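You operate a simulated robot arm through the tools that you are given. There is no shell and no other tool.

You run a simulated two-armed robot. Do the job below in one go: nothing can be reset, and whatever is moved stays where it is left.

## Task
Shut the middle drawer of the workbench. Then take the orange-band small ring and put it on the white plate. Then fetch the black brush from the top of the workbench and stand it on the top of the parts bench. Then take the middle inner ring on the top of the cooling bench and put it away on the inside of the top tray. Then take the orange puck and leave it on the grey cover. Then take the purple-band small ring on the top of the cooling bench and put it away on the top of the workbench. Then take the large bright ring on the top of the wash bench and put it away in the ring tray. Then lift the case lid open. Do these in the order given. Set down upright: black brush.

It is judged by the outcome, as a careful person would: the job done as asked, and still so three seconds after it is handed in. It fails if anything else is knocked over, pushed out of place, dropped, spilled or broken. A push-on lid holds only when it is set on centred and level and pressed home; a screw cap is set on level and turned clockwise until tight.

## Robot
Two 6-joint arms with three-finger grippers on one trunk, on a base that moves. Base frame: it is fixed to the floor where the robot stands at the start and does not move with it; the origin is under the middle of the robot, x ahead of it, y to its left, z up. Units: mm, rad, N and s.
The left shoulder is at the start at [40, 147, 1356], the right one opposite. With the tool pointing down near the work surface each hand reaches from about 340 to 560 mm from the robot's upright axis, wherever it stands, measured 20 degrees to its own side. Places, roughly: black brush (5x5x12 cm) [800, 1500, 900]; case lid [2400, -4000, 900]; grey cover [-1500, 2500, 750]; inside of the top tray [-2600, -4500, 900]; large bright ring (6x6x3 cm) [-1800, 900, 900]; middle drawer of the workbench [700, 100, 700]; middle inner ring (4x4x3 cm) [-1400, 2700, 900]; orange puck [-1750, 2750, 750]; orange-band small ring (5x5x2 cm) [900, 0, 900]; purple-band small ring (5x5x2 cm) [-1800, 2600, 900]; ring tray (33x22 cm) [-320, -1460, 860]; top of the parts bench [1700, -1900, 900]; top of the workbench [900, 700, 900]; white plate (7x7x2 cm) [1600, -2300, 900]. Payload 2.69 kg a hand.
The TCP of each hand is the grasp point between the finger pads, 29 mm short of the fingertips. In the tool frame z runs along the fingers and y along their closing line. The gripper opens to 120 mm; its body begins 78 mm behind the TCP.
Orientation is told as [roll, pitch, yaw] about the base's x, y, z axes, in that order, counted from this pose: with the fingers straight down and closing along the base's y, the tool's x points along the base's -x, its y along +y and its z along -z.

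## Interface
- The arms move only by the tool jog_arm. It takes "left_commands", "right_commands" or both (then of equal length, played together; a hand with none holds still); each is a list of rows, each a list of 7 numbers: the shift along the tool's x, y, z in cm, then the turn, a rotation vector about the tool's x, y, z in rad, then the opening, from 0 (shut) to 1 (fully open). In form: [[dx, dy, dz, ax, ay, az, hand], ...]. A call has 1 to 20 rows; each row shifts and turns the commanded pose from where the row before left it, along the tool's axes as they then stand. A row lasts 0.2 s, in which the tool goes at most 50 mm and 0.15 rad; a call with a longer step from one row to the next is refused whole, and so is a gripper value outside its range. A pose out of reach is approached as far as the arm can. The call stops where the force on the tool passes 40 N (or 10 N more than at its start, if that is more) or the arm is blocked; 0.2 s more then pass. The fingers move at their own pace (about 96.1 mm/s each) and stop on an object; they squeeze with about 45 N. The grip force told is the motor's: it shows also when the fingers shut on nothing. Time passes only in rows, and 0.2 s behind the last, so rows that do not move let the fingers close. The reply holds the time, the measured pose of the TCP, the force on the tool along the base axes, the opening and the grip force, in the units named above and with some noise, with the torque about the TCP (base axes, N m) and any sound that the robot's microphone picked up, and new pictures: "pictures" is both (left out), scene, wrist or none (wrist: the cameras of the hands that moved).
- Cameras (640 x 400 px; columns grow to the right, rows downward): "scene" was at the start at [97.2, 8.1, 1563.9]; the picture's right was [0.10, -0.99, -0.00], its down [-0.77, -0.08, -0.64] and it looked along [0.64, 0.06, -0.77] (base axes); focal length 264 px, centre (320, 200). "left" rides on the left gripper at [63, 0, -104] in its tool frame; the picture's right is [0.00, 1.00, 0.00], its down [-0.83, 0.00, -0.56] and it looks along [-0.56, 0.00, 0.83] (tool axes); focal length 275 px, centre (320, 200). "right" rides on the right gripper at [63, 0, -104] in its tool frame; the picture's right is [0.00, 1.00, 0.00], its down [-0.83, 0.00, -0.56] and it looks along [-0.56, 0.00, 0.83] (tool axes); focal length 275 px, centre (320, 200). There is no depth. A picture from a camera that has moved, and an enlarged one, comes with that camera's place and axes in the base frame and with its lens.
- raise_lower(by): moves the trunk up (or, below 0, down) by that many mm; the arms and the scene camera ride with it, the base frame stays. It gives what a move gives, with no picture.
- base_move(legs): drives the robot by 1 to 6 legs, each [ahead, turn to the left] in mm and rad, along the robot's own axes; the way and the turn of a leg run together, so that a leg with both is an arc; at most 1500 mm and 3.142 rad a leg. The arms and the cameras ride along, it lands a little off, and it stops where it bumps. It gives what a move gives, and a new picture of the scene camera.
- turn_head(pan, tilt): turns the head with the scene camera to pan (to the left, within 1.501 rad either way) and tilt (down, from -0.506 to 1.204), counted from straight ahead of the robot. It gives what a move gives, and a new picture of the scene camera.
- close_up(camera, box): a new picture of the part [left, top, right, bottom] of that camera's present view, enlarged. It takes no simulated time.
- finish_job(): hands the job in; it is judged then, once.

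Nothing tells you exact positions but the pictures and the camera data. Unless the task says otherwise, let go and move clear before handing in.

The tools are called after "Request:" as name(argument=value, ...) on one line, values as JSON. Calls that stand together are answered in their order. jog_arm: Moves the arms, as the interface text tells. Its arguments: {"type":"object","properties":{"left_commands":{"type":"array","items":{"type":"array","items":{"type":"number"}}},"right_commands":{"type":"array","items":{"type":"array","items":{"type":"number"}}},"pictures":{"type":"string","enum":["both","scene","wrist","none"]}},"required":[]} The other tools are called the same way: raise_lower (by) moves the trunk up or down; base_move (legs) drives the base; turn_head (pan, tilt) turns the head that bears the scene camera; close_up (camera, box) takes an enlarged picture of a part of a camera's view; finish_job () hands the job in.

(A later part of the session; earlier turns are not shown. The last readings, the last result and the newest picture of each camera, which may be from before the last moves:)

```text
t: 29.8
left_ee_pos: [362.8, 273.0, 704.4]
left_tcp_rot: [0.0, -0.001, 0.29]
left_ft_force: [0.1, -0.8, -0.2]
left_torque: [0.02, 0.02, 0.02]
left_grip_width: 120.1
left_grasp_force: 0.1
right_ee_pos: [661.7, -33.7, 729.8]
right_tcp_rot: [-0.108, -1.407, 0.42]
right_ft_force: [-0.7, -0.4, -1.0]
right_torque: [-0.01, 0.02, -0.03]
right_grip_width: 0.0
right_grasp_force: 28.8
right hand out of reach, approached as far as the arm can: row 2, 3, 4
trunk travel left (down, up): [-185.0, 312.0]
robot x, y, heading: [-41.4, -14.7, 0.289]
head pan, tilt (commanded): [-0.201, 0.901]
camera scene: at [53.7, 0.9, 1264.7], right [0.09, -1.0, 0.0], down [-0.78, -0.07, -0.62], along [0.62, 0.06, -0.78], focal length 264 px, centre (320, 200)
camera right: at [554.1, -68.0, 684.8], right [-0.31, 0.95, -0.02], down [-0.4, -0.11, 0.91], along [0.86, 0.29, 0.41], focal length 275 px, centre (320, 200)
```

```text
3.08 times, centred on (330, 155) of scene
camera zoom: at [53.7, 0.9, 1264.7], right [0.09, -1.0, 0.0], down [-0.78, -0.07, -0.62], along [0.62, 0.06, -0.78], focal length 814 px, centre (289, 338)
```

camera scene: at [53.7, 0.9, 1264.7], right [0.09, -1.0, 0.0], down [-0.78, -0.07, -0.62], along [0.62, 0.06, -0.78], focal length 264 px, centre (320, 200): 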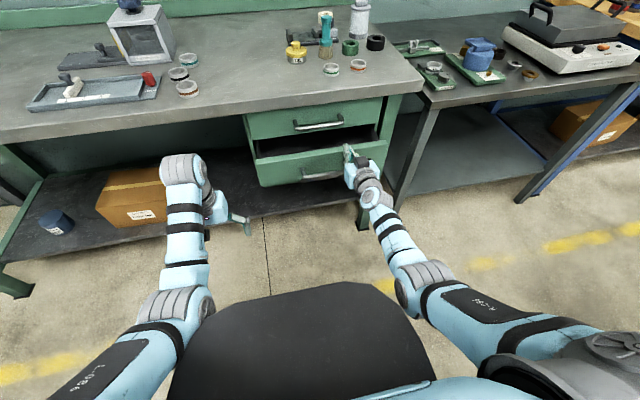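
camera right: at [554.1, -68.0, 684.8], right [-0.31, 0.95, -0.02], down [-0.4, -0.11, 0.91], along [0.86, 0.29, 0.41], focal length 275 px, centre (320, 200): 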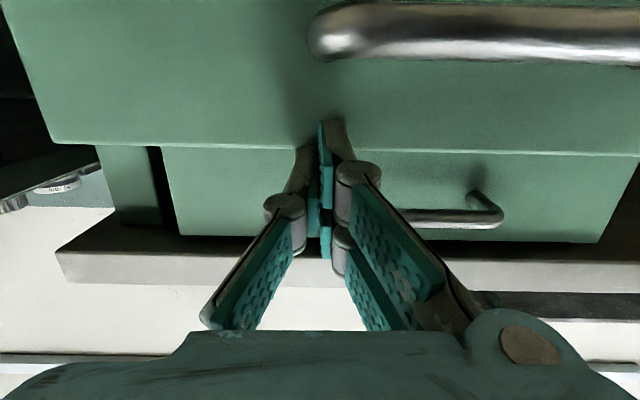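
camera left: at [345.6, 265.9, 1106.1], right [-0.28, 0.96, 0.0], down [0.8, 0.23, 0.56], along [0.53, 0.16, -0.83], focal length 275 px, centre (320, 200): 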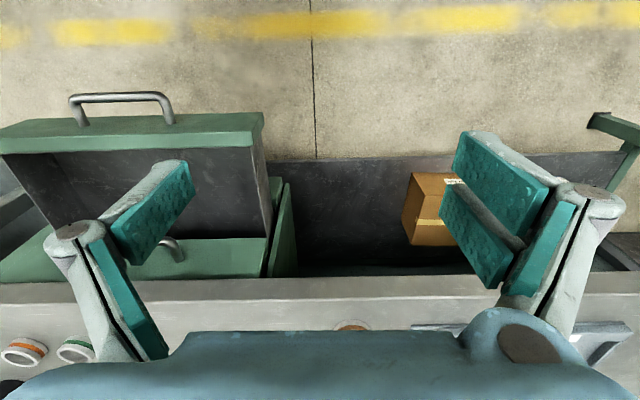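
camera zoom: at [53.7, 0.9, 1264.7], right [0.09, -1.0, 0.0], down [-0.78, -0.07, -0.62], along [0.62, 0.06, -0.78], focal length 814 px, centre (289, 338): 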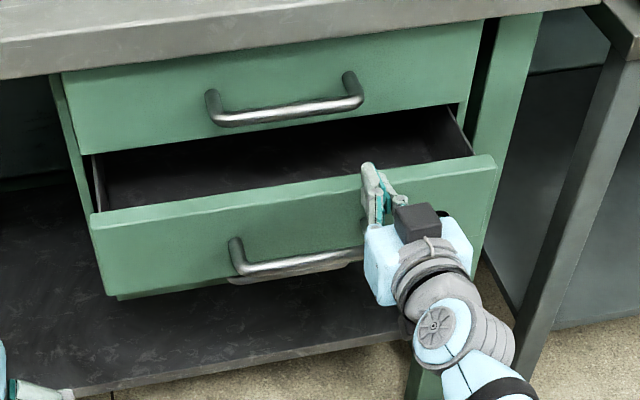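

The drawer is closing, but the hand drifted right and up. I'll back off, shift left toward the centre and down, then keep pushing.

Request:
jog_arm(right_commands=[[0, 0, -1.5, 0, 0, 0, 0], [0.5, 2, -0.5, 0, 0, 0, 0], [1, 2, 0, 0, 0, 0, 0], [1, 2, 0, 0, 0, 0, 0], [0, 0, 0, 0, 0, 0, 0]])

Request:
close_up(camera="scene", box=[240, 90, 420, 220])

```text
t: 31.0
left_ee_pos: [363.1, 271.9, 705.8]
left_tcp_rot: [0.001, 0.0, 0.292]
left_ft_force: [0.2, -0.5, -0.2]
left_torque: [-0.02, 0.01, 0.0]
left_grip_width: 119.8
left_grasp_force: 0.0
right_ee_pos: [626.1, -7.3, 718.4]
right_tcp_rot: [-0.097, -1.421, 0.43]
right_ft_force: [0.3, 0.6, 0.6]
right_torque: [0.02, 0.04, -0.03]
right_grip_width: 0.1
right_grasp_force: 28.9
right hand out of reach, approached as far as the arm can: row 3, 4
trunk travel left (down, up): [-185.0, 312.0]
robot x, y, heading: [-42.8, -13.4, 0.29]
head pan, tilt (commanded): [-0.201, 0.901]
camera scene: at [53.7, 0.5, 1264.7], right [0.09, -1.0, 0.0], down [-0.78, -0.07, -0.62], along [0.62, 0.06, -0.78], focal length 264 px, centre (320, 200)
camera right: at [520.1, -45.2, 671.0], right [-0.33, 0.94, -0.02], down [-0.41, -0.12, 0.9], along [0.85, 0.31, 0.43], focal length 275 px, centre (320, 200)
```

scene: 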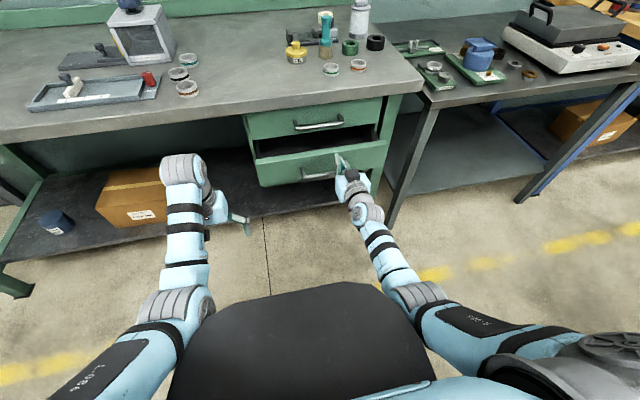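
right: 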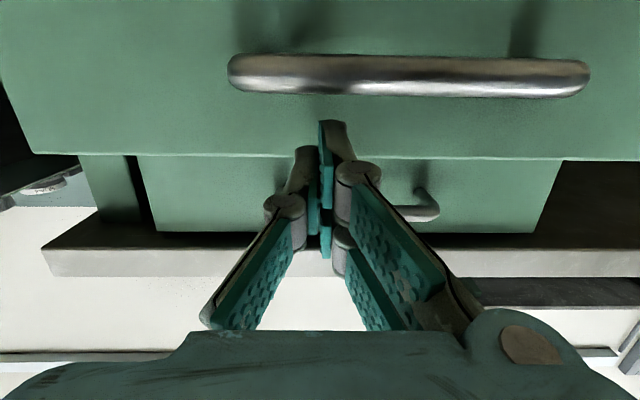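

```text
3.08 times, centred on (330, 155) of scene
camera zoom: at [53.7, 0.5, 1264.7], right [0.09, -1.0, 0.0], down [-0.78, -0.07, -0.62], along [0.62, 0.06, -0.78], focal length 814 px, centre (289, 338)
```

zoom: 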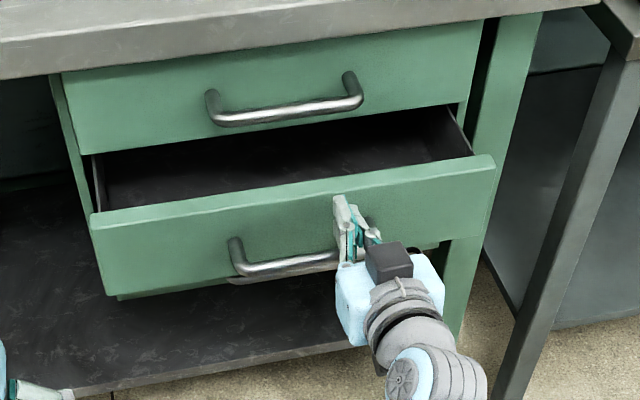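

The hand is well placed on the panel just above the handle. Since the arm is near its joint limits here, I'll drive the base ahead to push the drawer in, checking as I go.

Request:
base_move(legs=[[95, 0]])

Request:
close_up(camera="scene", box=[240, 90, 420, 220])

Request:
close_up(camera="right", box=[0, 0, 640, 400])

```text
t: 32.1
left_ee_pos: [454.0, 299.4, 704.0]
left_tcp_rot: [0.0, -0.001, 0.291]
left_ft_force: [-0.1, -0.4, -0.1]
left_torque: [-0.01, 0.0, -0.01]
left_grip_width: 120.0
left_grasp_force: 0.2
right_ee_pos: [715.4, 18.2, 717.9]
right_tcp_rot: [-0.099, -1.419, 0.431]
right_ft_force: [0.5, 0.7, -0.3]
right_torque: [-0.01, -0.02, -0.02]
right_grip_width: 0.2
right_grasp_force: 28.5
trunk travel left (down, up): [-185.0, 312.0]
robot x, y, heading: [46.2, 18.2, 0.291]
head pan, tilt (commanded): [-0.201, 0.901]
camera scene: at [145.0, 27.9, 1264.7], right [0.09, -1.0, 0.0], down [-0.78, -0.07, -0.62], along [0.62, 0.06, -0.78], focal length 264 px, centre (320, 200)
```

scene: 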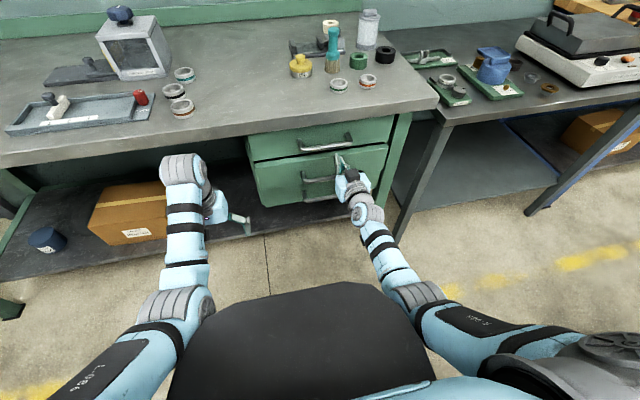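

```text
3.08 times, centred on (330, 155) of scene
camera zoom: at [145.0, 27.9, 1264.7], right [0.09, -1.0, 0.0], down [-0.78, -0.07, -0.62], along [0.62, 0.06, -0.78], focal length 814 px, centre (289, 338)
```

zoom: 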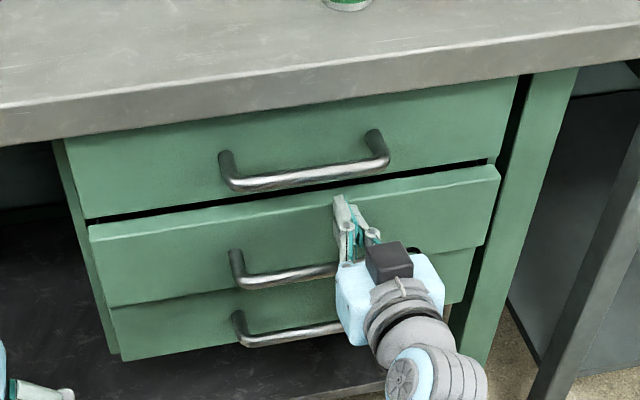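

```text
1.00 times, centred on (320, 200) of right (not enlarged: the box is as wide or as high as the picture)
camera zoom: at [611.2, -18.4, 670.9], right [-0.33, 0.94, -0.02], down [-0.41, -0.12, 0.9], along [0.85, 0.31, 0.43], focal length 275 px, centre (320, 200)
```

zoom: 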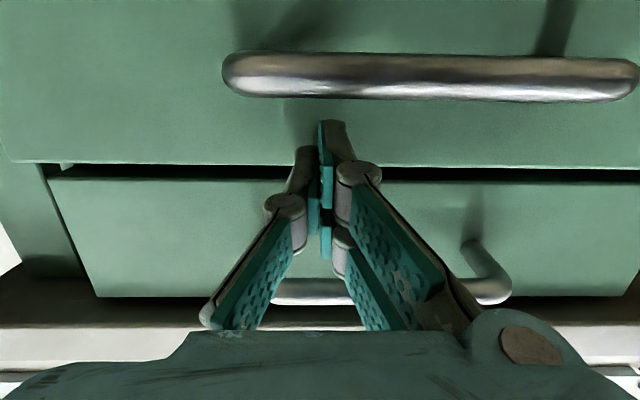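

The middle drawer is nearly shut, with maybe 30 mm left. I'll finish with a slow arm push until it bottoms out.

Request:
jog_arm(right_commands=[[-0.1, 0, 0.6, 0, 0, 0, 0], [-0.1, 0, 0.6, 0, 0, 0, 0], [-0.1, 0, 0.6, 0, 0, 0, 0], [-0.1, 0, 0.6, 0, 0, 0, 0], [-0.1, 0, 0.6, 0, 0, 0, 0], [-0.1, 0, 0.6, 0, 0, 0, 0], [-0.1, 0, 0.6, 0, 0, 0, 0], [-0.1, 0, 0.6, 0, 0, 0, 0], [-0.1, 0, 0.6, 0, 0, 0, 0], [-0.1, 0, 0.6, 0, 0, 0, 0]])

Request:
close_up(camera="scene", box=[240, 90, 420, 220])

```text
t: 34.1
left_ee_pos: [450.4, 297.8, 706.5]
left_tcp_rot: [0.0, -0.006, 0.288]
left_ft_force: [0.3, -0.4, -0.3]
left_torque: [-0.01, -0.01, -0.02]
left_grip_width: 119.9
left_grasp_force: 0.2
right_ee_pos: [735.5, 27.8, 719.1]
right_tcp_rot: [-0.087, -1.42, 0.42]
right_ft_force: [-24.3, -6.9, 8.8]
right_torque: [0.33, -0.63, 0.13]
right_grip_width: 0.0
right_grasp_force: 28.6
right hand out of reach, approached as far as the arm can: row 2, 3, 4, 5, 6, 7, 8
trunk travel left (down, up): [-185.0, 312.0]
robot x, y, heading: [47.3, 13.3, 0.284]
head pan, tilt (commanded): [-0.201, 0.901]
stopped in row 10 (right hand): the force on the tool passed its limit at 52 N (the readings are from after the stop); the commanded pose is now the measured one
camera scene: at [137.3, 26.2, 1265.4], right [0.09, -1.0, 0.0], down [-0.78, -0.07, -0.63], along [0.62, 0.05, -0.78], focal length 264 px, centre (320, 200)
camera right: at [629.9, -9.2, 672.5], right [-0.33, 0.94, -0.02], down [-0.41, -0.12, 0.91], along [0.85, 0.3, 0.42], focal length 275 px, centre (320, 200)
```

scene: 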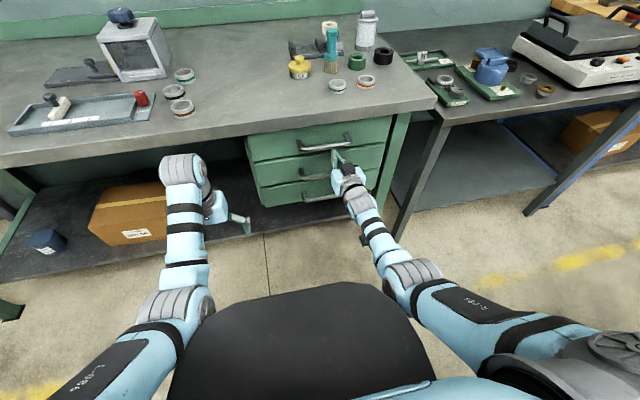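
right: 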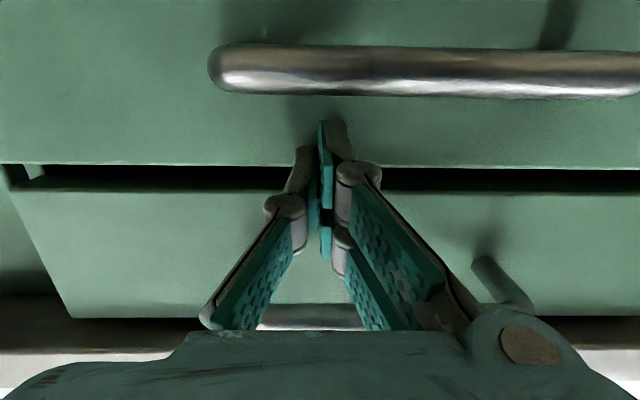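

```text
3.08 times, centred on (330, 155) of scene
camera zoom: at [137.3, 26.2, 1265.4], right [0.09, -1.0, 0.0], down [-0.78, -0.07, -0.63], along [0.62, 0.05, -0.78], focal length 814 px, centre (289, 338)
```

zoom: 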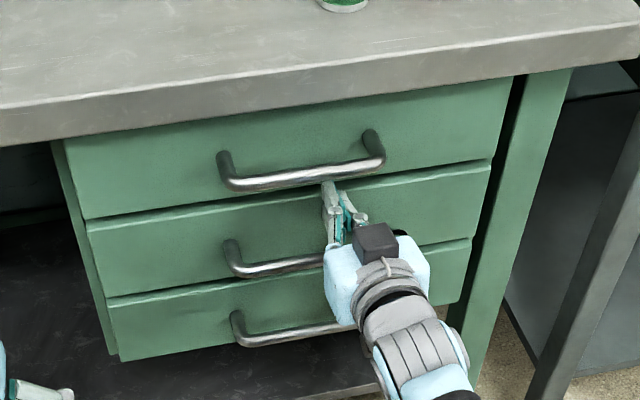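

The force rose sharply and the drawer gaps now look even, so the middle drawer is shut. I'll back the base away, raise the trunk, and verify.

Request:
base_move(legs=[[-160, 0]])

Request:
raise_lower(by=297)

Request:
jog_arm(right_commands=[[0, 0, 0, 0, 0.14, 0, 0], [0, 0, 0, 0, 0.14, 0, 0], [0, 0, 0, 0, 0.14, 0, 0], [0, 0, 0, 0, 0.14, 0, 0], [0, 0, 0, 0, 0.14, 0, 0], [0, 0, 0, 0, 0.14, 0, 0], [0, 0, 0, 0, 0.14, 0, 0], [0, 0, 0, 0, 0.14, 0, 0], [0, 0, 0, 0, 0.14, 0, 0], [0, 0, 0, 0, 0.14, 0, 1]])

```text
t: 35.5
left_ee_pos: [300.6, 253.1, 705.0]
left_tcp_rot: [-0.001, 0.0, 0.288]
left_ft_force: [-0.1, 0.2, 0.0]
left_torque: [0.0, 0.02, 0.0]
left_grip_width: 120.1
left_grasp_force: 0.0
right_ee_pos: [586.3, -17.6, 714.9]
right_tcp_rot: [-0.081, -1.412, 0.414]
right_ft_force: [-0.2, 0.0, 0.5]
right_torque: [0.01, 0.03, 0.0]
right_grip_width: 0.3
right_grasp_force: 28.5
trunk travel left (down, up): [-185.0, 312.0]
robot x, y, heading: [-108.1, -26.8, 0.282]
head pan, tilt (commanded): [-0.201, 0.901]
camera scene: at [-9.0, -18.0, 1264.7], right [0.09, -1.0, 0.0], down [-0.78, -0.07, -0.62], along [0.62, 0.05, -0.78], focal length 264 px, centre (320, 200)
```

scene: 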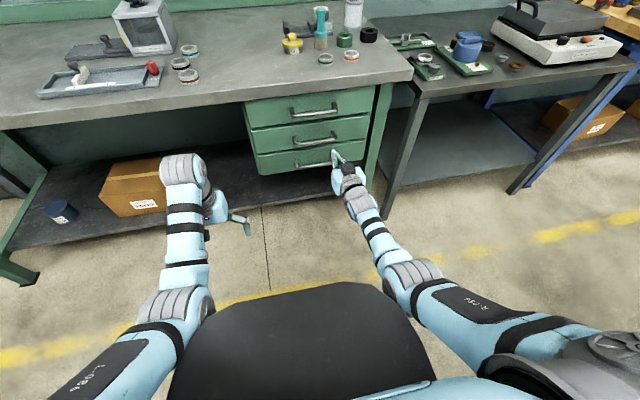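

```text
t: 38.5
left_ee_pos: [301.7, 251.5, 1001.6]
left_tcp_rot: [0.002, 0.001, 0.289]
left_ft_force: [-0.2, 0.7, 0.0]
left_torque: [0.02, -0.03, 0.0]
left_grip_width: 119.8
left_grasp_force: 0.1
right_ee_pos: [586.8, -16.7, 1012.3]
right_tcp_rot: [-0.079, -1.412, 0.414]
right_ft_force: [-0.1, 0.5, -0.5]
right_torque: [-0.01, 0.02, 0.03]
right_grip_width: 0.1
right_grasp_force: 28.7
trunk travel left (down, up): [-482.0, 15.0]
robot x, y, heading: [-102.5, -29.9, 0.285]
head pan, tilt (commanded): [-0.201, 0.901]
```

```text
t: 40.7
left_ee_pos: [301.3, 252.6, 1000.2]
left_tcp_rot: [0.0, -0.001, 0.287]
left_ft_force: [-0.3, 0.7, -0.3]
left_torque: [0.0, 0.0, 0.04]
left_grip_width: 120.0
left_grasp_force: 0.1
right_ee_pos: [488.3, -51.6, 1027.3]
right_tcp_rot: [-0.012, -0.011, 0.336]
right_ft_force: [-0.7, -0.5, 0.1]
right_torque: [0.02, 0.02, 0.0]
right_grip_width: 66.6
right_grasp_force: 0.1
right hand out of reach, approached as far as the arm can: row 7, 8, 9, 10
trunk travel left (down, up): [-482.0, 15.0]
robot x, y, heading: [-105.7, -30.3, 0.285]
head pan, tilt (commanded): [-0.201, 0.901]
camera scene: at [-9.1, -18.0, 1561.3], right [0.09, -1.0, 0.0], down [-0.78, -0.07, -0.62], along [0.62, 0.05, -0.78], focal length 264 px, centre (320, 200)
camera right: at [427.1, -71.7, 1130.5], right [-0.33, 0.94, -0.01], down [0.78, 0.28, 0.57], along [0.54, 0.18, -0.82], focal length 275 px, centre (320, 200)
```

scene: 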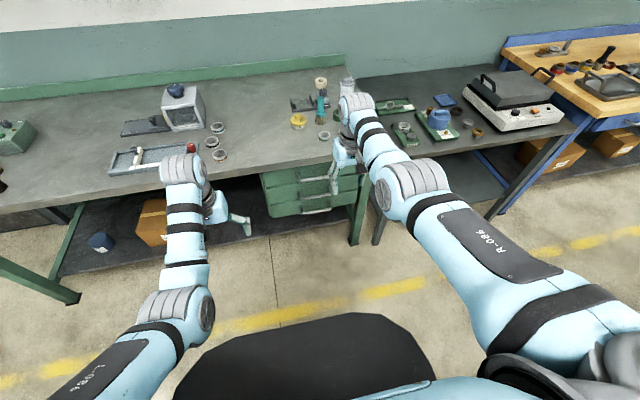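
right: 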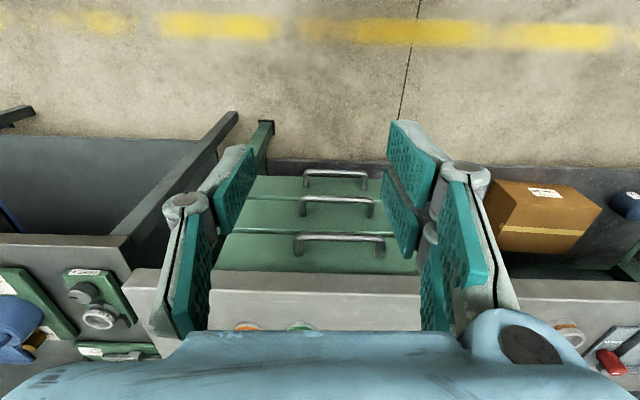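

The drawers are now flush, so the middle drawer is shut. Next is the orange-band small ring at about (888, −44) on the bench. I'll take a close look at the ring cluster before driving in.

Request:
close_up(camera="scene", box=[100, 60, 420, 230])

Request:
jog_arm(right_commands=[[2, 0, -2, 0, 0, 0, 1], [2, 0, -2, 0, 0, 0, 1], [2, 0, -2, 0, 0, 0, 1], [2, 0, -2, 0, 0, 0, 1]], left_commands=[[0, 0, -2, 0, 0, 0, 1], [0, 0, -2, 0, 0, 0, 1], [0, 0, -2, 0, 0, 0, 1], [0, 0, -2, 0, 0, 0, 1]])

```text
2.00 times, centred on (260, 145) of scene
camera zoom: at [-9.1, -18.0, 1561.3], right [0.09, -1.0, 0.0], down [-0.78, -0.07, -0.62], along [0.62, 0.05, -0.78], focal length 529 px, centre (440, 310)
```

zoom: 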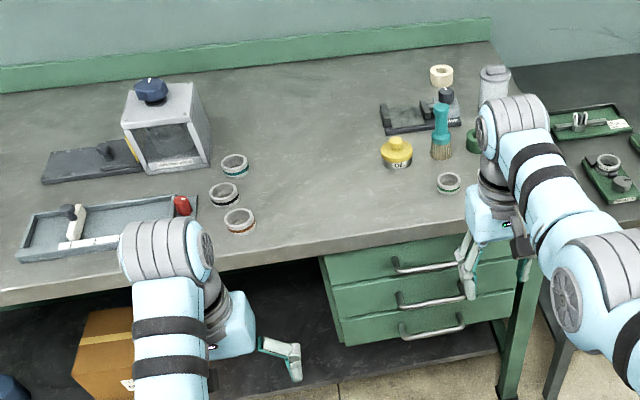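

```text
t: 41.7
left_ee_pos: [341.4, 256.9, 1047.4]
left_tcp_rot: [0.0, 0.002, 0.288]
left_ft_force: [0.6, -0.1, 0.4]
left_torque: [0.05, 0.02, 0.01]
left_grip_width: 120.2
left_grasp_force: 0.1
left hand out of reach, approached as far as the arm can: row 1, 2, 3, 4
right_ee_pos: [459.2, -60.2, 1079.0]
right_tcp_rot: [-0.013, -0.012, 0.335]
right_ft_force: [0.0, 0.6, -0.7]
right_torque: [-0.01, 0.01, 0.0]
right_grip_width: 119.9
right_grasp_force: 0.0
right hand out of reach, approached as far as the arm can: row 3, 4
trunk travel left (down, up): [-482.0, 15.0]
robot x, y, heading: [-105.5, -29.8, 0.284]
head pan, tilt (commanded): [-0.201, 0.901]
camera scene: at [-8.1, -17.8, 1561.3], right [0.09, -1.0, 0.0], down [-0.78, -0.07, -0.62], along [0.62, 0.05, -0.78], focal length 264 px, centre (320, 200)
camera right: at [398.2, -79.6, 1182.7], right [-0.33, 0.94, -0.01], down [0.78, 0.28, 0.57], along [0.54, 0.18, -0.82], focal length 275 px, centre (320, 200)
camera left: at [282.2, 239.2, 1151.7], right [-0.28, 0.96, 0.0], down [0.8, 0.23, 0.56], along [0.53, 0.16, -0.83], focal length 275 px, centre (320, 200)
```

scene: 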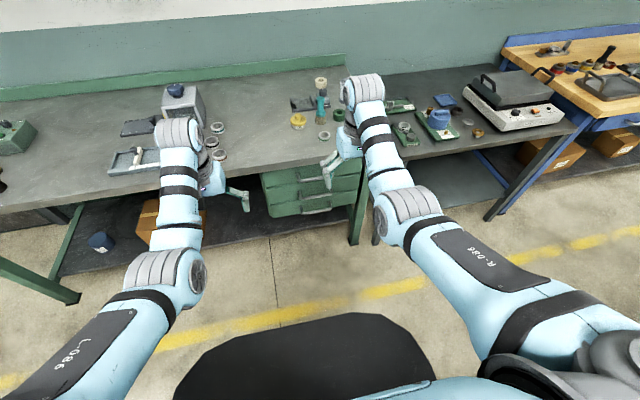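
right: 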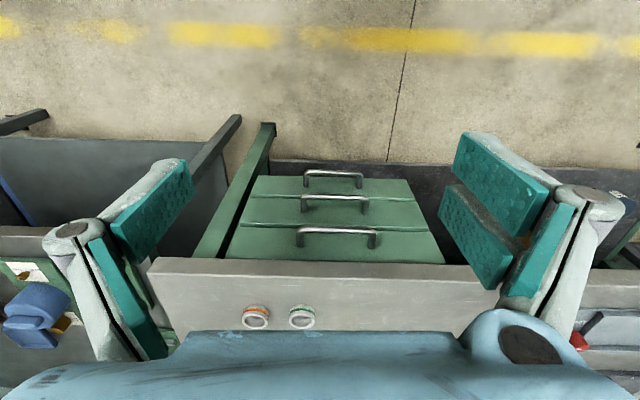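
left: 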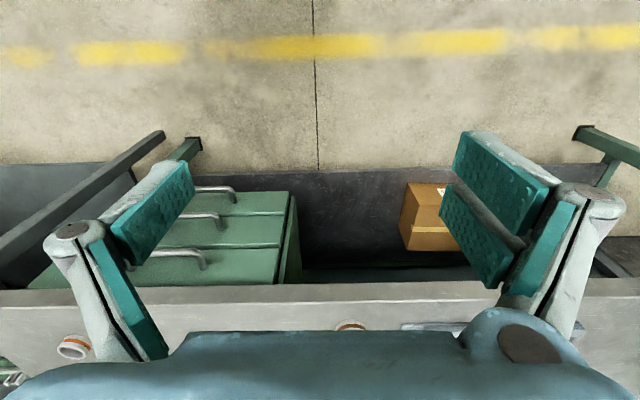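

The ring is visible from the right wrist. I'll sidestep with a short S-move so the ring sits in front of my right arm, staying about 200 mm back from the final spot for now.

Request:
base_move(legs=[[0, -0.36], [330, 0], [0, 0.365]])

Request:
close_up(camera="right", box=[0, 0, 640, 400])

Request:
turn_head(pan=0.0, tilt=1.2)

```text
t: 46.1
left_ee_pos: [667.8, 236.3, 1048.4]
left_tcp_rot: [0.0, -0.001, 0.295]
left_ft_force: [-0.9, -0.9, 0.7]
left_torque: [-0.02, 0.0, 0.04]
left_grip_width: 120.1
left_grasp_force: 0.1
right_ee_pos: [789.1, -81.6, 1079.8]
right_tcp_rot: [-0.012, -0.015, 0.341]
right_ft_force: [-0.1, -0.9, -0.2]
right_torque: [0.02, 0.02, 0.01]
right_grip_width: 120.3
right_grasp_force: 0.0
trunk travel left (down, up): [-482.0, 15.0]
robot x, y, heading: [224.2, -55.4, 0.293]
head pan, tilt (commanded): [-0.201, 0.901]
camera scene: at [320.9, -42.8, 1561.3], right [0.09, -1.0, 0.0], down [-0.78, -0.07, -0.62], along [0.62, 0.06, -0.78], focal length 264 px, centre (320, 200)
```

scene: 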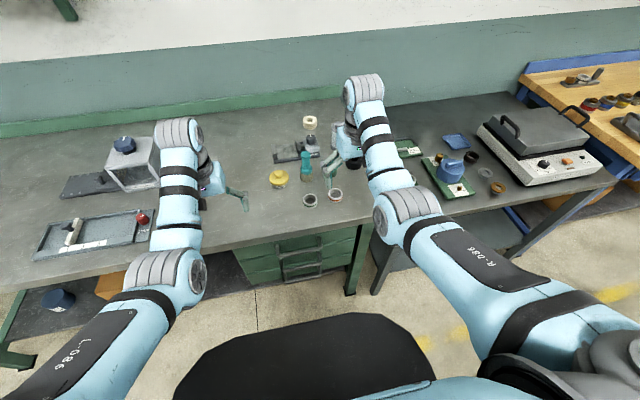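

```text
1.00 times, centred on (320, 200) of right (not enlarged: the box is as wide or as high as the picture)
camera zoom: at [727.8, -101.4, 1182.6], right [-0.34, 0.94, -0.01], down [0.77, 0.29, 0.57], along [0.54, 0.18, -0.82], focal length 275 px, centre (320, 200)
```

zoom: 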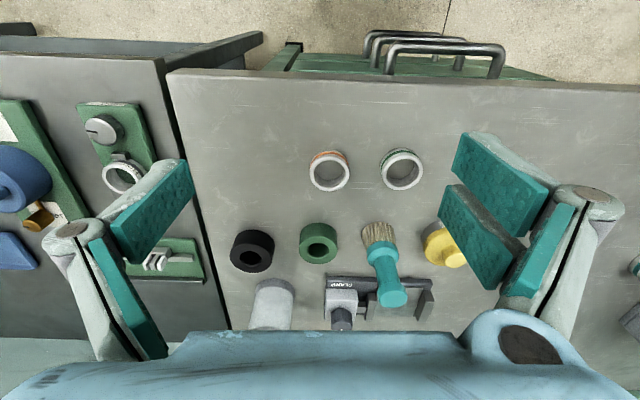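

```text
t: 46.9
left_ee_pos: [668.0, 237.0, 1047.7]
left_tcp_rot: [-0.002, -0.002, 0.296]
left_ft_force: [0.0, 0.0, -0.5]
left_torque: [0.01, 0.01, 0.03]
left_grip_width: 120.2
left_grasp_force: 0.0
right_ee_pos: [787.3, -80.7, 1080.2]
right_tcp_rot: [-0.012, -0.014, 0.343]
right_ft_force: [1.1, -1.0, 0.7]
right_torque: [0.02, 0.02, -0.06]
right_grip_width: 120.1
right_grasp_force: 0.0
trunk travel left (down, up): [-482.0, 15.0]
robot x, y, heading: [224.7, -51.9, 0.295]
head pan, tilt (commanded): [0.0, 1.201]
camera scene: at [298.4, -32.2, 1541.5], right [0.29, -0.96, 0.0], down [-0.89, -0.27, -0.36], along [0.35, 0.11, -0.93], focal length 264 px, centre (320, 200)
```

scene: 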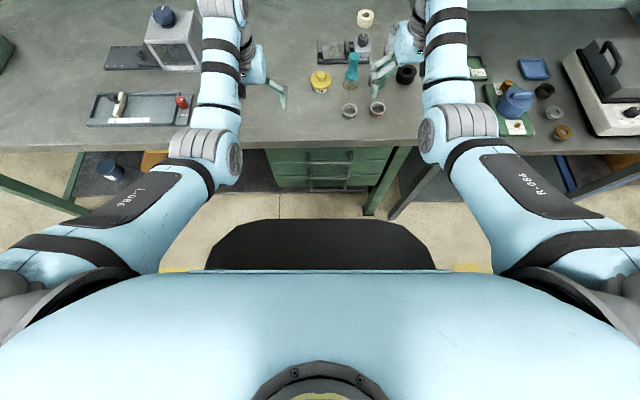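

I can clearly see the orange-band ring at about (877, −41), with bench top near z=880 and the green ring about 85 mm to its left. I'll move ahead about 115 mm, turn the hand so the fingers close fore-and-aft clear of the neighbours, and line up above the ring.

Request:
base_move(legs=[[115, 0]])

Request:
jog_arm(right_commands=[[0, 0, 0, 0, 0, 0.14, 1], [0, 0, 0, 0, 0, 0.14, 1], [0, 0, 0, 0, 0, 0.14, 1], [0, 0, 0, 0, 0, 0.14, 1], [0, 0, 0, 0, 0, 0.14, 1], [0, 0, 0, 0, 0, 0.14, 1], [0, 0, 0, 0, 0, 0.14, 1], [0, 0, 0, 0, 0, 0.14, 1], [0, 0, 0, 0, 0, 0.14, 1], [0, 0, 0, 0, 0, 0.14, 1], [0, 0, 0, 0, 0, 0.14, 1]])

```text
t: 48.1
left_ee_pos: [763.8, 265.2, 1053.4]
left_tcp_rot: [0.0, -0.012, 0.295]
left_ft_force: [-1.0, 0.2, -0.4]
left_torque: [0.02, -0.02, 0.01]
left_grip_width: 120.0
left_grasp_force: 0.0
right_ee_pos: [884.8, -50.8, 1086.3]
right_tcp_rot: [-0.011, -0.026, 0.343]
right_ft_force: [0.5, 0.8, -0.6]
right_torque: [-0.05, 0.01, -0.01]
right_grip_width: 119.9
right_grasp_force: 0.0
trunk travel left (down, up): [-482.0, 15.0]
robot x, y, heading: [336.7, -23.0, 0.294]
head pan, tilt (commanded): [0.0, 1.201]
camera scene: at [392.3, -3.9, 1542.2], right [0.29, -0.96, 0.0], down [-0.89, -0.27, -0.37], along [0.36, 0.11, -0.93], focal length 264 px, centre (320, 200)
```

scene: 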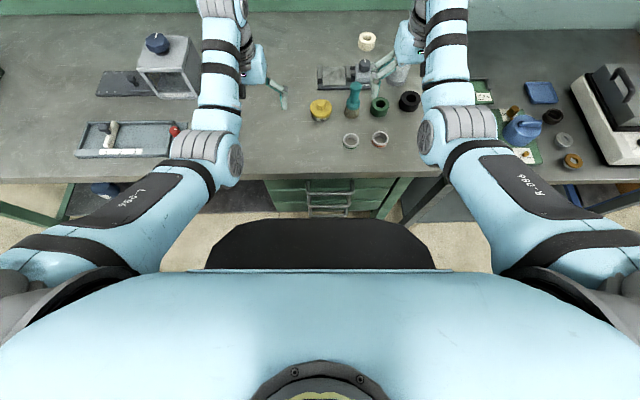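

```text
t: 50.5
left_ee_pos: [774.5, 268.9, 1049.1]
left_tcp_rot: [-0.003, -0.003, 0.293]
left_ft_force: [-0.2, -0.8, 0.3]
left_torque: [-0.01, 0.01, -0.01]
left_grip_width: 120.0
left_grasp_force: 0.0
right_ee_pos: [895.7, -46.9, 1080.4]
right_tcp_rot: [0.016, -0.012, -1.2]
right_ft_force: [-0.9, -0.1, 0.5]
right_torque: [-0.03, 0.02, 0.0]
right_grip_width: 120.1
right_grasp_force: 0.1
trunk travel left (down, up): [-482.0, 15.0]
robot x, y, heading: [336.1, -23.7, 0.296]
head pan, tilt (commanded): [0.0, 1.201]
camera scene: at [407.1, 0.7, 1541.5], right [0.29, -0.96, 0.0], down [-0.89, -0.27, -0.36], along [0.35, 0.1, -0.93], focal length 264 px, centre (320, 200)
camera right: at [871.8, 12.9, 1182.9], right [0.93, 0.37, 0.01], down [0.29, -0.77, 0.57], along [0.22, -0.52, -0.82], focal length 275 px, centre (320, 200)
```

scene: 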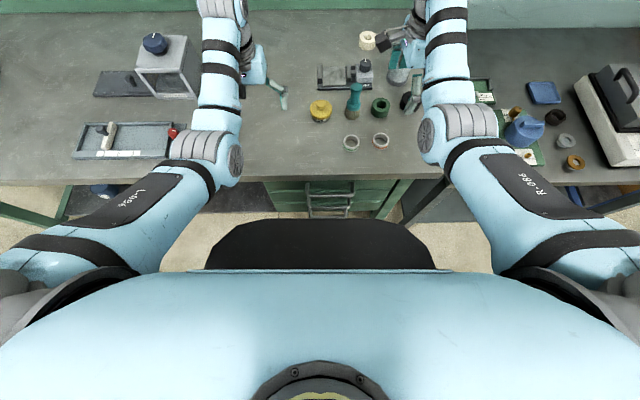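
right: 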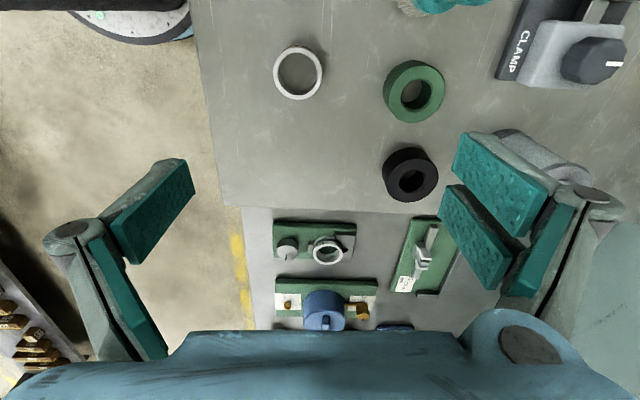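

I can see the ring from above at about (875, −38). I'll centre the hand over it with a partial opening and go down most of the way, then check.

Request:
jog_arm(right_commands=[[0.73, -0.78, 0, 0, 0, 0, 0.75], [0.74, -0.78, 2, 0, 0, 0, 0.75], [0, 0, 3, 0, 0, 0, 0.75], [0, 0, 3, 0, 0, 0, 0.75], [0, 0, 2, 0, 0, 0, 0.75]], pictures="wrist")

```text
t: 51.7
left_ee_pos: [774.4, 269.3, 1048.4]
left_tcp_rot: [-0.002, -0.003, 0.294]
left_ft_force: [0.7, -0.5, 0.8]
left_torque: [0.0, 0.02, 0.01]
left_grip_width: 120.0
left_grasp_force: 0.0
right_ee_pos: [884.3, -39.1, 974.3]
right_tcp_rot: [0.016, -0.015, -1.197]
right_ft_force: [0.2, 0.2, -0.5]
right_torque: [-0.01, -0.01, 0.0]
right_grip_width: 89.9
right_grasp_force: 0.0
right hand out of reach, approached as far as the arm can: row 1
trunk travel left (down, up): [-482.0, 15.0]
robot x, y, heading: [339.6, -23.7, 0.293]
head pan, tilt (commanded): [0.0, 1.201]
camera right: at [859.7, 22.2, 1078.4], right [0.93, 0.37, 0.02], down [0.3, -0.77, 0.57], along [0.22, -0.52, -0.82], focal length 275 px, centre (320, 200)
```

right: 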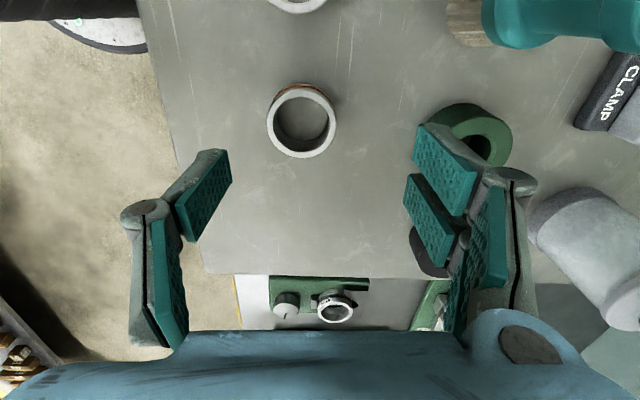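

The ring is about 11 mm to the left and 7 mm forward of the hand axis. I'll centre and descend to about z=914, then look before closing.

Request:
jog_arm(right_commands=[[0.73, -1.1, 0, 0, 0, 0, 0.75], [0, 0, 2, 0, 0, 0, 0.75], [0, 0, 2, 0, 0, 0, 0.75], [0, 0, 1.5, 0, 0, 0, 0.75], [0, 0, 0.5, 0, 0, 0, 0.75], [0, 0, 0, 0, 0, 0, 0.75]], pictures="wrist")

```text
t: 53.1
left_ee_pos: [773.1, 268.6, 1049.6]
left_tcp_rot: [0.0, -0.003, 0.296]
left_ft_force: [0.1, 1.0, 0.5]
left_torque: [-0.04, -0.01, -0.03]
left_grip_width: 119.8
left_grasp_force: 0.0
right_ee_pos: [873.3, -34.8, 915.8]
right_tcp_rot: [0.017, -0.01, -1.198]
right_ft_force: [-0.4, -0.6, 1.1]
right_torque: [0.0, -0.04, -0.01]
right_grip_width: 90.0
right_grasp_force: 0.1
trunk travel left (down, up): [-482.0, 15.0]
robot x, y, heading: [335.0, -21.3, 0.298]
head pan, tilt (commanded): [0.0, 1.201]
camera right: at [848.0, 25.0, 1018.1], right [0.93, 0.37, 0.01], down [0.3, -0.77, 0.57], along [0.22, -0.52, -0.82], focal length 275 px, centre (320, 200)
```

right: 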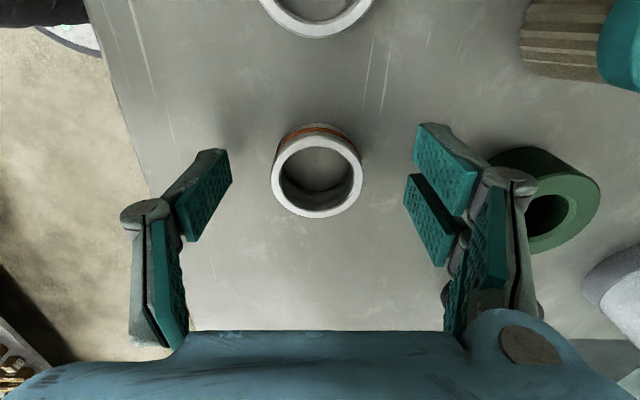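

The ring is centred between the open fingers. I'll go down a few more millimetres in small steps, watching the force.

Request:
jog_arm(right_commands=[[0, 0, 0.3, 0, 0, 0, 0.75], [0, 0, 0.3, 0, 0, 0, 0.75], [0, 0, 0, 0, 0, 0, 0.75]], pictures="wrist")

Request:
close_up(camera="right", box=[160, 90, 480, 290])

```text
t: 53.9
left_ee_pos: [773.2, 268.5, 1048.8]
left_tcp_rot: [-0.004, -0.004, 0.294]
left_ft_force: [0.0, -1.0, 1.2]
left_torque: [0.02, -0.01, 0.03]
left_grip_width: 120.1
left_grasp_force: 0.0
right_ee_pos: [872.6, -34.1, 908.5]
right_tcp_rot: [0.015, -0.012, -1.198]
right_ft_force: [0.3, -0.9, 0.7]
right_torque: [-0.03, 0.01, 0.02]
right_grip_width: 90.3
right_grasp_force: 0.2
trunk travel left (down, up): [-482.0, 15.0]
robot x, y, heading: [335.4, -19.6, 0.297]
head pan, tilt (commanded): [0.0, 1.201]
camera right: at [847.7, 24.9, 1012.5], right [0.93, 0.37, 0.01], down [0.3, -0.77, 0.57], along [0.22, -0.52, -0.82], focal length 275 px, centre (320, 200)
```

right: 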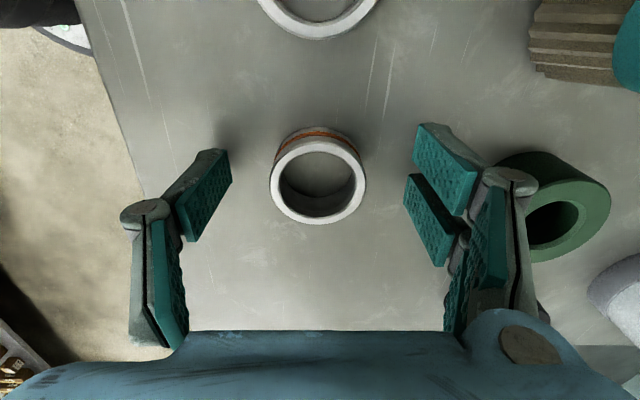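

```text
2.00 times, centred on (320, 190) of right
camera zoom: at [847.7, 24.9, 1012.5], right [0.93, 0.37, 0.01], down [0.3, -0.77, 0.57], along [0.22, -0.52, -0.82], focal length 551 px, centre (320, 220)
```

zoom: 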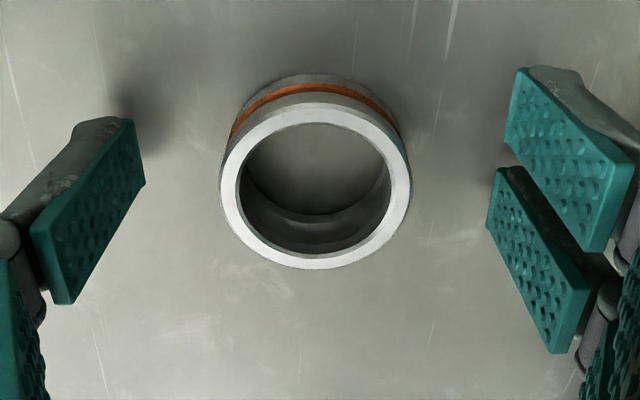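

No contact yet. I'll ease down a little further and then close on the ring.

Request:
jog_arm(right_commands=[[0.2, 0, 0.3, 0, 0, 0, 0.75], [0, 0, 0.2, 0, 0, 0, 0.75], [0, 0, 0, 0, 0, 0, 0.75]], pictures="none")

Request:
jog_arm(right_commands=[[0, 0, 0, 0, 0, 0, 0.2], [0, 0, 0, 0, 0, 0, 0.2], [0, 0, 0, 0, 0, 0, 0.2], [0, 0, 0, 0, 0, 0, 0.2]], pictures="wrist")

```text
t: 54.7
left_ee_pos: [774.7, 267.5, 1048.6]
left_tcp_rot: [-0.001, -0.003, 0.294]
left_ft_force: [0.5, -0.3, 0.0]
left_torque: [0.0, -0.01, -0.01]
left_grip_width: 119.9
left_grasp_force: 0.0
right_ee_pos: [871.0, -33.5, 903.9]
right_tcp_rot: [0.016, -0.013, -1.199]
right_ft_force: [0.7, 0.3, -0.4]
right_torque: [0.02, 0.0, 0.0]
right_grip_width: 90.1
right_grasp_force: 0.0
trunk travel left (down, up): [-482.0, 15.0]
robot x, y, heading: [333.8, -21.5, 0.295]
head pan, tilt (commanded): [0.0, 1.201]
```

```text
t: 55.4
left_ee_pos: [770.1, 267.0, 1050.9]
left_tcp_rot: [-0.002, -0.008, 0.292]
left_ft_force: [0.7, 0.8, -0.1]
left_torque: [-0.02, 0.01, 0.0]
left_grip_width: 120.1
left_grasp_force: 0.0
right_ee_pos: [867.0, -34.8, 908.0]
right_tcp_rot: [0.016, -0.015, -1.198]
right_ft_force: [-8.3, -4.4, 24.2]
right_torque: [-0.17, 0.93, 0.1]
right_grip_width: 45.8
right_grasp_force: 45.8
trunk travel left (down, up): [-482.0, 15.0]
robot x, y, heading: [334.2, -22.2, 0.296]
head pan, tilt (commanded): [0.0, 1.201]
stopped in row 3 (right hand): the force on the tool passed its limit at 48 N (the readings are from after the stop); the commanded pose is now the measured one
camera right: at [844.1, 26.0, 1011.9], right [0.93, 0.37, 0.02], down [0.29, -0.77, 0.57], along [0.22, -0.52, -0.82], focal length 275 px, centre (320, 200)
```

right: 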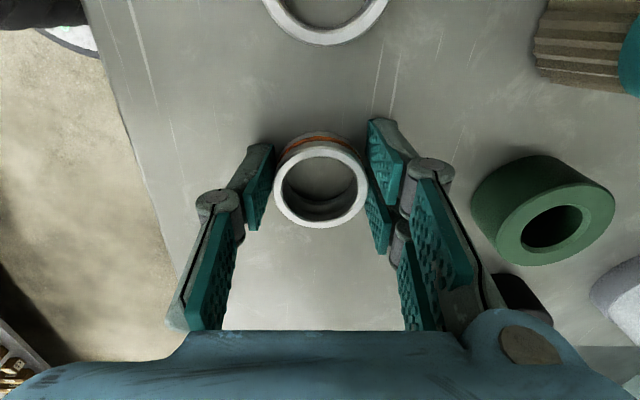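

The ring is gripped at 45.8 mm width. I'll lift it and check.

Request:
jog_arm(right_commands=[[0, 0, -0.5, 0, 0, 0, 0.2], [0, 0, -1.5, 0, 0, 0, 0.2], [0, 0, -3, 0, 0, 0, 0.2], [0, 0, -4, 0, 0, 0, 0.2], [0, 0, -4, 0, 0, 0, 0.2], [0, 0, -3, 0, 0, 0, 0.2]], pictures="both")

```text
t: 56.8
left_ee_pos: [773.3, 267.5, 1049.8]
left_tcp_rot: [-0.003, -0.005, 0.296]
left_ft_force: [0.4, 0.1, -0.2]
left_torque: [0.0, 0.04, -0.01]
left_grip_width: 120.1
left_grasp_force: 0.1
right_ee_pos: [875.8, -29.6, 1061.1]
right_tcp_rot: [0.011, -0.014, -1.199]
right_ft_force: [-0.3, -0.4, 0.0]
right_torque: [-0.03, 0.01, -0.02]
right_grip_width: 24.1
right_grasp_force: 0.1
right hand out of reach, approached as far as the arm can: row 6
trunk travel left (down, up): [-482.0, 15.0]
robot x, y, heading: [334.1, -23.1, 0.294]
head pan, tilt (commanded): [0.0, 1.201]
camera scene: at [406.0, 0.7, 1541.5], right [0.29, -0.96, 0.0], down [-0.89, -0.27, -0.36], along [0.35, 0.1, -0.93], focal length 264 px, centre (320, 200)
camera right: at [851.6, 31.1, 1164.3], right [0.93, 0.37, 0.01], down [0.3, -0.77, 0.57], along [0.22, -0.52, -0.82], focal length 275 px, centre (320, 200)
```

scene: 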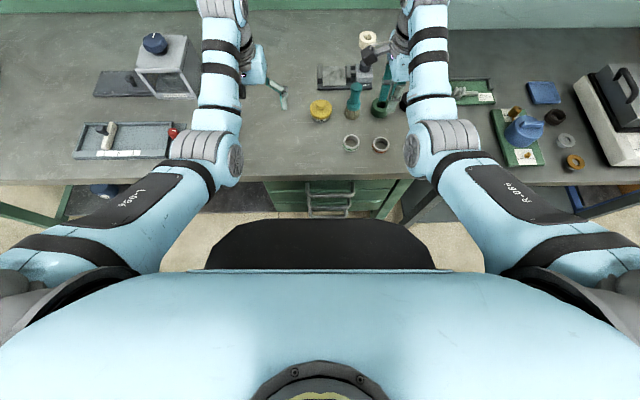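
right: 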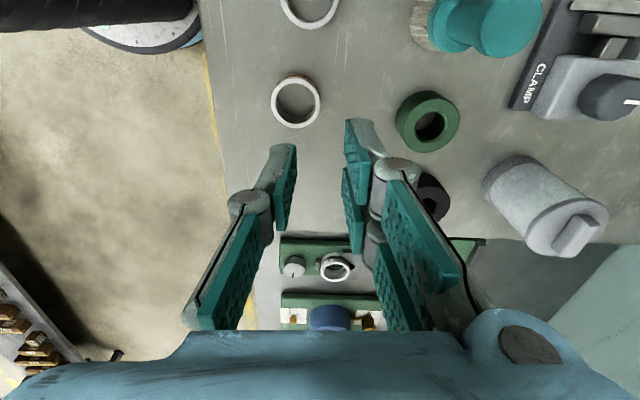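

The ring slipped out on lifting and is still lying flat, about 14 mm from where it was. The bench is at z≈879, since the tips touched with the TCP at about 908. I'll reopen, recentre on it, and try again with the tips just clear of the bench.

Request:
jog_arm(right_commands=[[0, 0, 0, 0, 0, 0, 0.75], [-0.2, -1, 0, 0, 0, 0, 0.75], [-0.2, -1, 2, 0, 0, 0, 0.75], [0, 0, 3, 0, 0, 0, 0.75], [0, 0, 3, 0, 0, 0, 0.75], [0, 0, 2, 0, 0, 0, 0.75], [0, 0, 0, 0, 0, 0, 0.75]], pictures="wrist")

```text
t: 58.4
left_ee_pos: [773.4, 267.3, 1049.3]
left_tcp_rot: [-0.002, -0.002, 0.294]
left_ft_force: [0.2, -0.6, 0.6]
left_torque: [0.0, -0.04, 0.0]
left_grip_width: 119.8
left_grasp_force: 0.0
right_ee_pos: [867.3, -38.2, 954.8]
right_tcp_rot: [0.013, -0.012, -1.199]
right_ft_force: [0.2, 0.1, 0.3]
right_torque: [0.0, 0.0, 0.02]
right_grip_width: 90.2
right_grasp_force: 0.0
right hand out of reach, approached as far as the arm can: row 2
trunk travel left (down, up): [-482.0, 15.0]
robot x, y, heading: [333.1, -21.4, 0.291]
head pan, tilt (commanded): [0.0, 1.201]
camera right: at [842.3, 21.6, 1058.5], right [0.93, 0.37, 0.01], down [0.3, -0.77, 0.57], along [0.22, -0.52, -0.82], focal length 275 px, centre (320, 200)
```

right: 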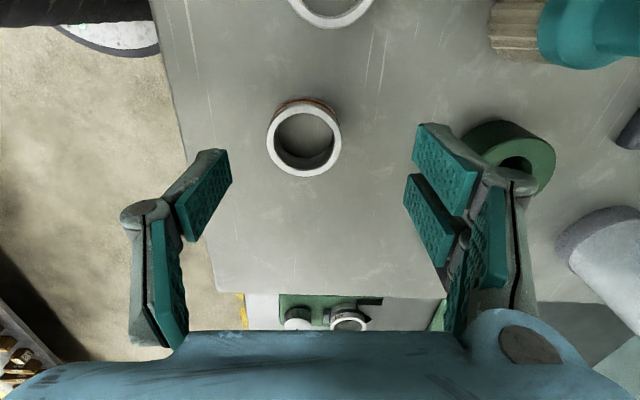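

The ring is about 10 mm left of the axis. I'll centre on it, descend to z≈912, close fully, and lift slightly to test.

Request:
jog_arm(right_commands=[[0, -0.98, 0, 0, 0, 0, 0.75], [0, 0, 1.5, 0, 0, 0, 0.75], [0, 0, 1.5, 0, 0, 0, 0.75], [0, 0, 1.2, 0, 0, 0, 0.75], [0, 0, 0, 0, 0, 0, 0.75]], pictures="wrist")

```text
t: 59.6
left_ee_pos: [773.5, 268.0, 1048.8]
left_tcp_rot: [-0.002, -0.004, 0.295]
left_ft_force: [1.1, 0.2, 0.1]
left_torque: [-0.02, 0.02, 0.02]
left_grip_width: 120.1
left_grasp_force: 0.0
right_ee_pos: [858.6, -41.3, 911.9]
right_tcp_rot: [0.012, -0.011, -1.2]
right_ft_force: [0.0, -0.4, 0.1]
right_torque: [0.0, -0.01, 0.03]
right_grip_width: 89.9
right_grasp_force: 0.0
trunk travel left (down, up): [-482.0, 15.0]
robot x, y, heading: [333.8, -20.6, 0.293]
head pan, tilt (commanded): [0.0, 1.201]
camera right: at [834.1, 18.0, 1016.4], right [0.93, 0.37, 0.01], down [0.3, -0.77, 0.57], along [0.22, -0.52, -0.82], focal length 275 px, centre (320, 200)
```

right: 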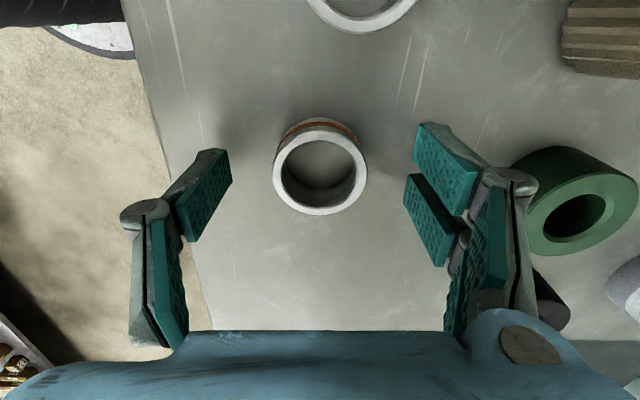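

Well centred. Closing now.

Request:
jog_arm(right_commands=[[0, 0, 0, 0, 0, 0, 0.5], [0, 0, 0, 0, 0, 0, 0.0], [0, 0, 0, 0, 0, 0, 0.0], [0, 0, 0, 0, 0, 0, 0.0]], pictures="wrist")

Request:
close_up(camera="right", box=[160, 90, 480, 290])

```text
t: 60.6
left_ee_pos: [773.6, 268.3, 1048.8]
left_tcp_rot: [-0.003, -0.004, 0.296]
left_ft_force: [-0.7, 0.0, 0.3]
left_torque: [-0.01, -0.01, -0.02]
left_grip_width: 119.8
left_grasp_force: 0.0
right_ee_pos: [858.2, -42.3, 913.4]
right_tcp_rot: [0.012, -0.012, -1.199]
right_ft_force: [0.3, 0.4, 0.0]
right_torque: [-0.01, 0.03, -0.02]
right_grip_width: 45.8
right_grasp_force: 44.8
trunk travel left (down, up): [-482.0, 15.0]
robot x, y, heading: [331.4, -20.6, 0.292]
head pan, tilt (commanded): [0.0, 1.201]
camera right: at [834.3, 18.0, 1016.4], right [0.93, 0.37, 0.01], down [0.3, -0.77, 0.57], along [0.22, -0.52, -0.82], focal length 275 px, centre (320, 200)
```

right: 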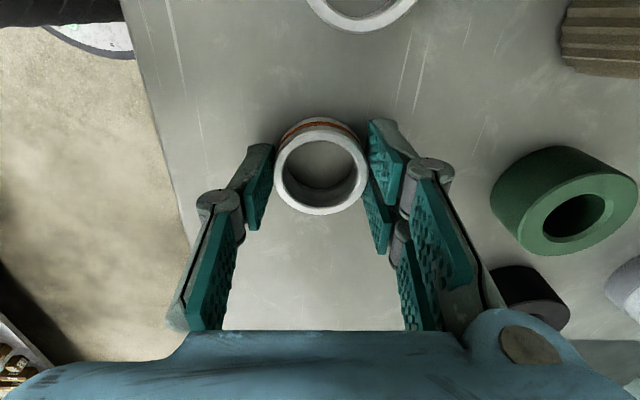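

```text
2.00 times, centred on (320, 190) of right
camera zoom: at [834.3, 18.0, 1016.4], right [0.93, 0.37, 0.01], down [0.3, -0.77, 0.57], along [0.22, -0.52, -0.82], focal length 551 px, centre (320, 220)
```

zoom: 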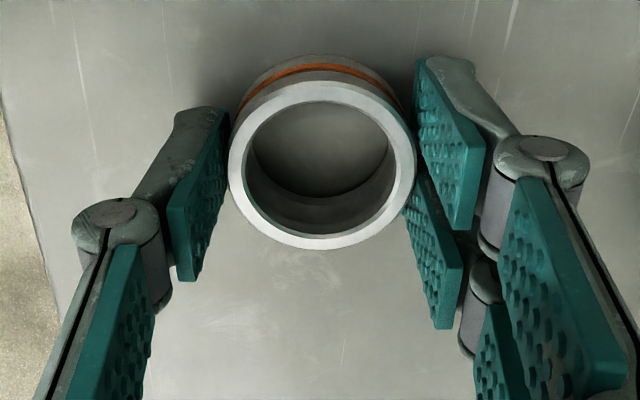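

Gripped cleanly with no bench contact. Lifting slightly to test.

Request:
jog_arm(right_commands=[[0, 0, -0.3, 0, 0, 0, 0], [0, 0, -0.5, 0, 0, 0, 0], [0, 0, -1, 0, 0, 0, 0], [0, 0, -1, 0, 0, 0, 0]], pictures="wrist")

```text
t: 61.6
left_ee_pos: [773.6, 267.5, 1048.1]
left_tcp_rot: [0.0, -0.003, 0.295]
left_ft_force: [0.3, -0.6, 0.1]
left_torque: [0.0, 0.01, 0.0]
left_grip_width: 120.0
left_grasp_force: 0.0
right_ee_pos: [859.5, -42.7, 940.0]
right_tcp_rot: [0.012, -0.015, -1.199]
right_ft_force: [-0.1, 0.2, -1.0]
right_torque: [0.01, 0.0, -0.02]
right_grip_width: 45.7
right_grasp_force: 45.1
trunk travel left (down, up): [-482.0, 15.0]
robot x, y, heading: [334.2, -22.1, 0.292]
head pan, tilt (commanded): [0.0, 1.201]
camera right: at [834.6, 18.1, 1044.0], right [0.93, 0.37, 0.01], down [0.3, -0.77, 0.57], along [0.22, -0.52, -0.82], focal length 275 px, centre (320, 200)
```

right: 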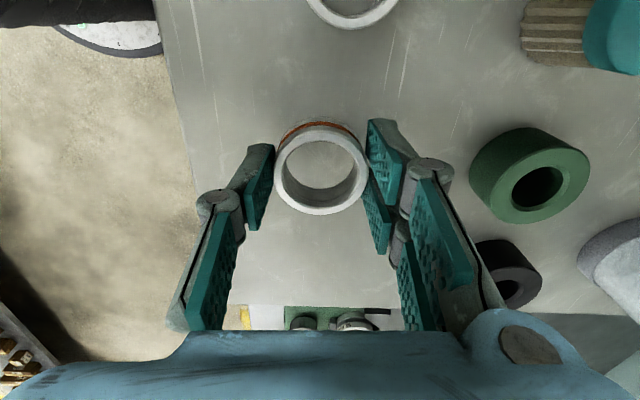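

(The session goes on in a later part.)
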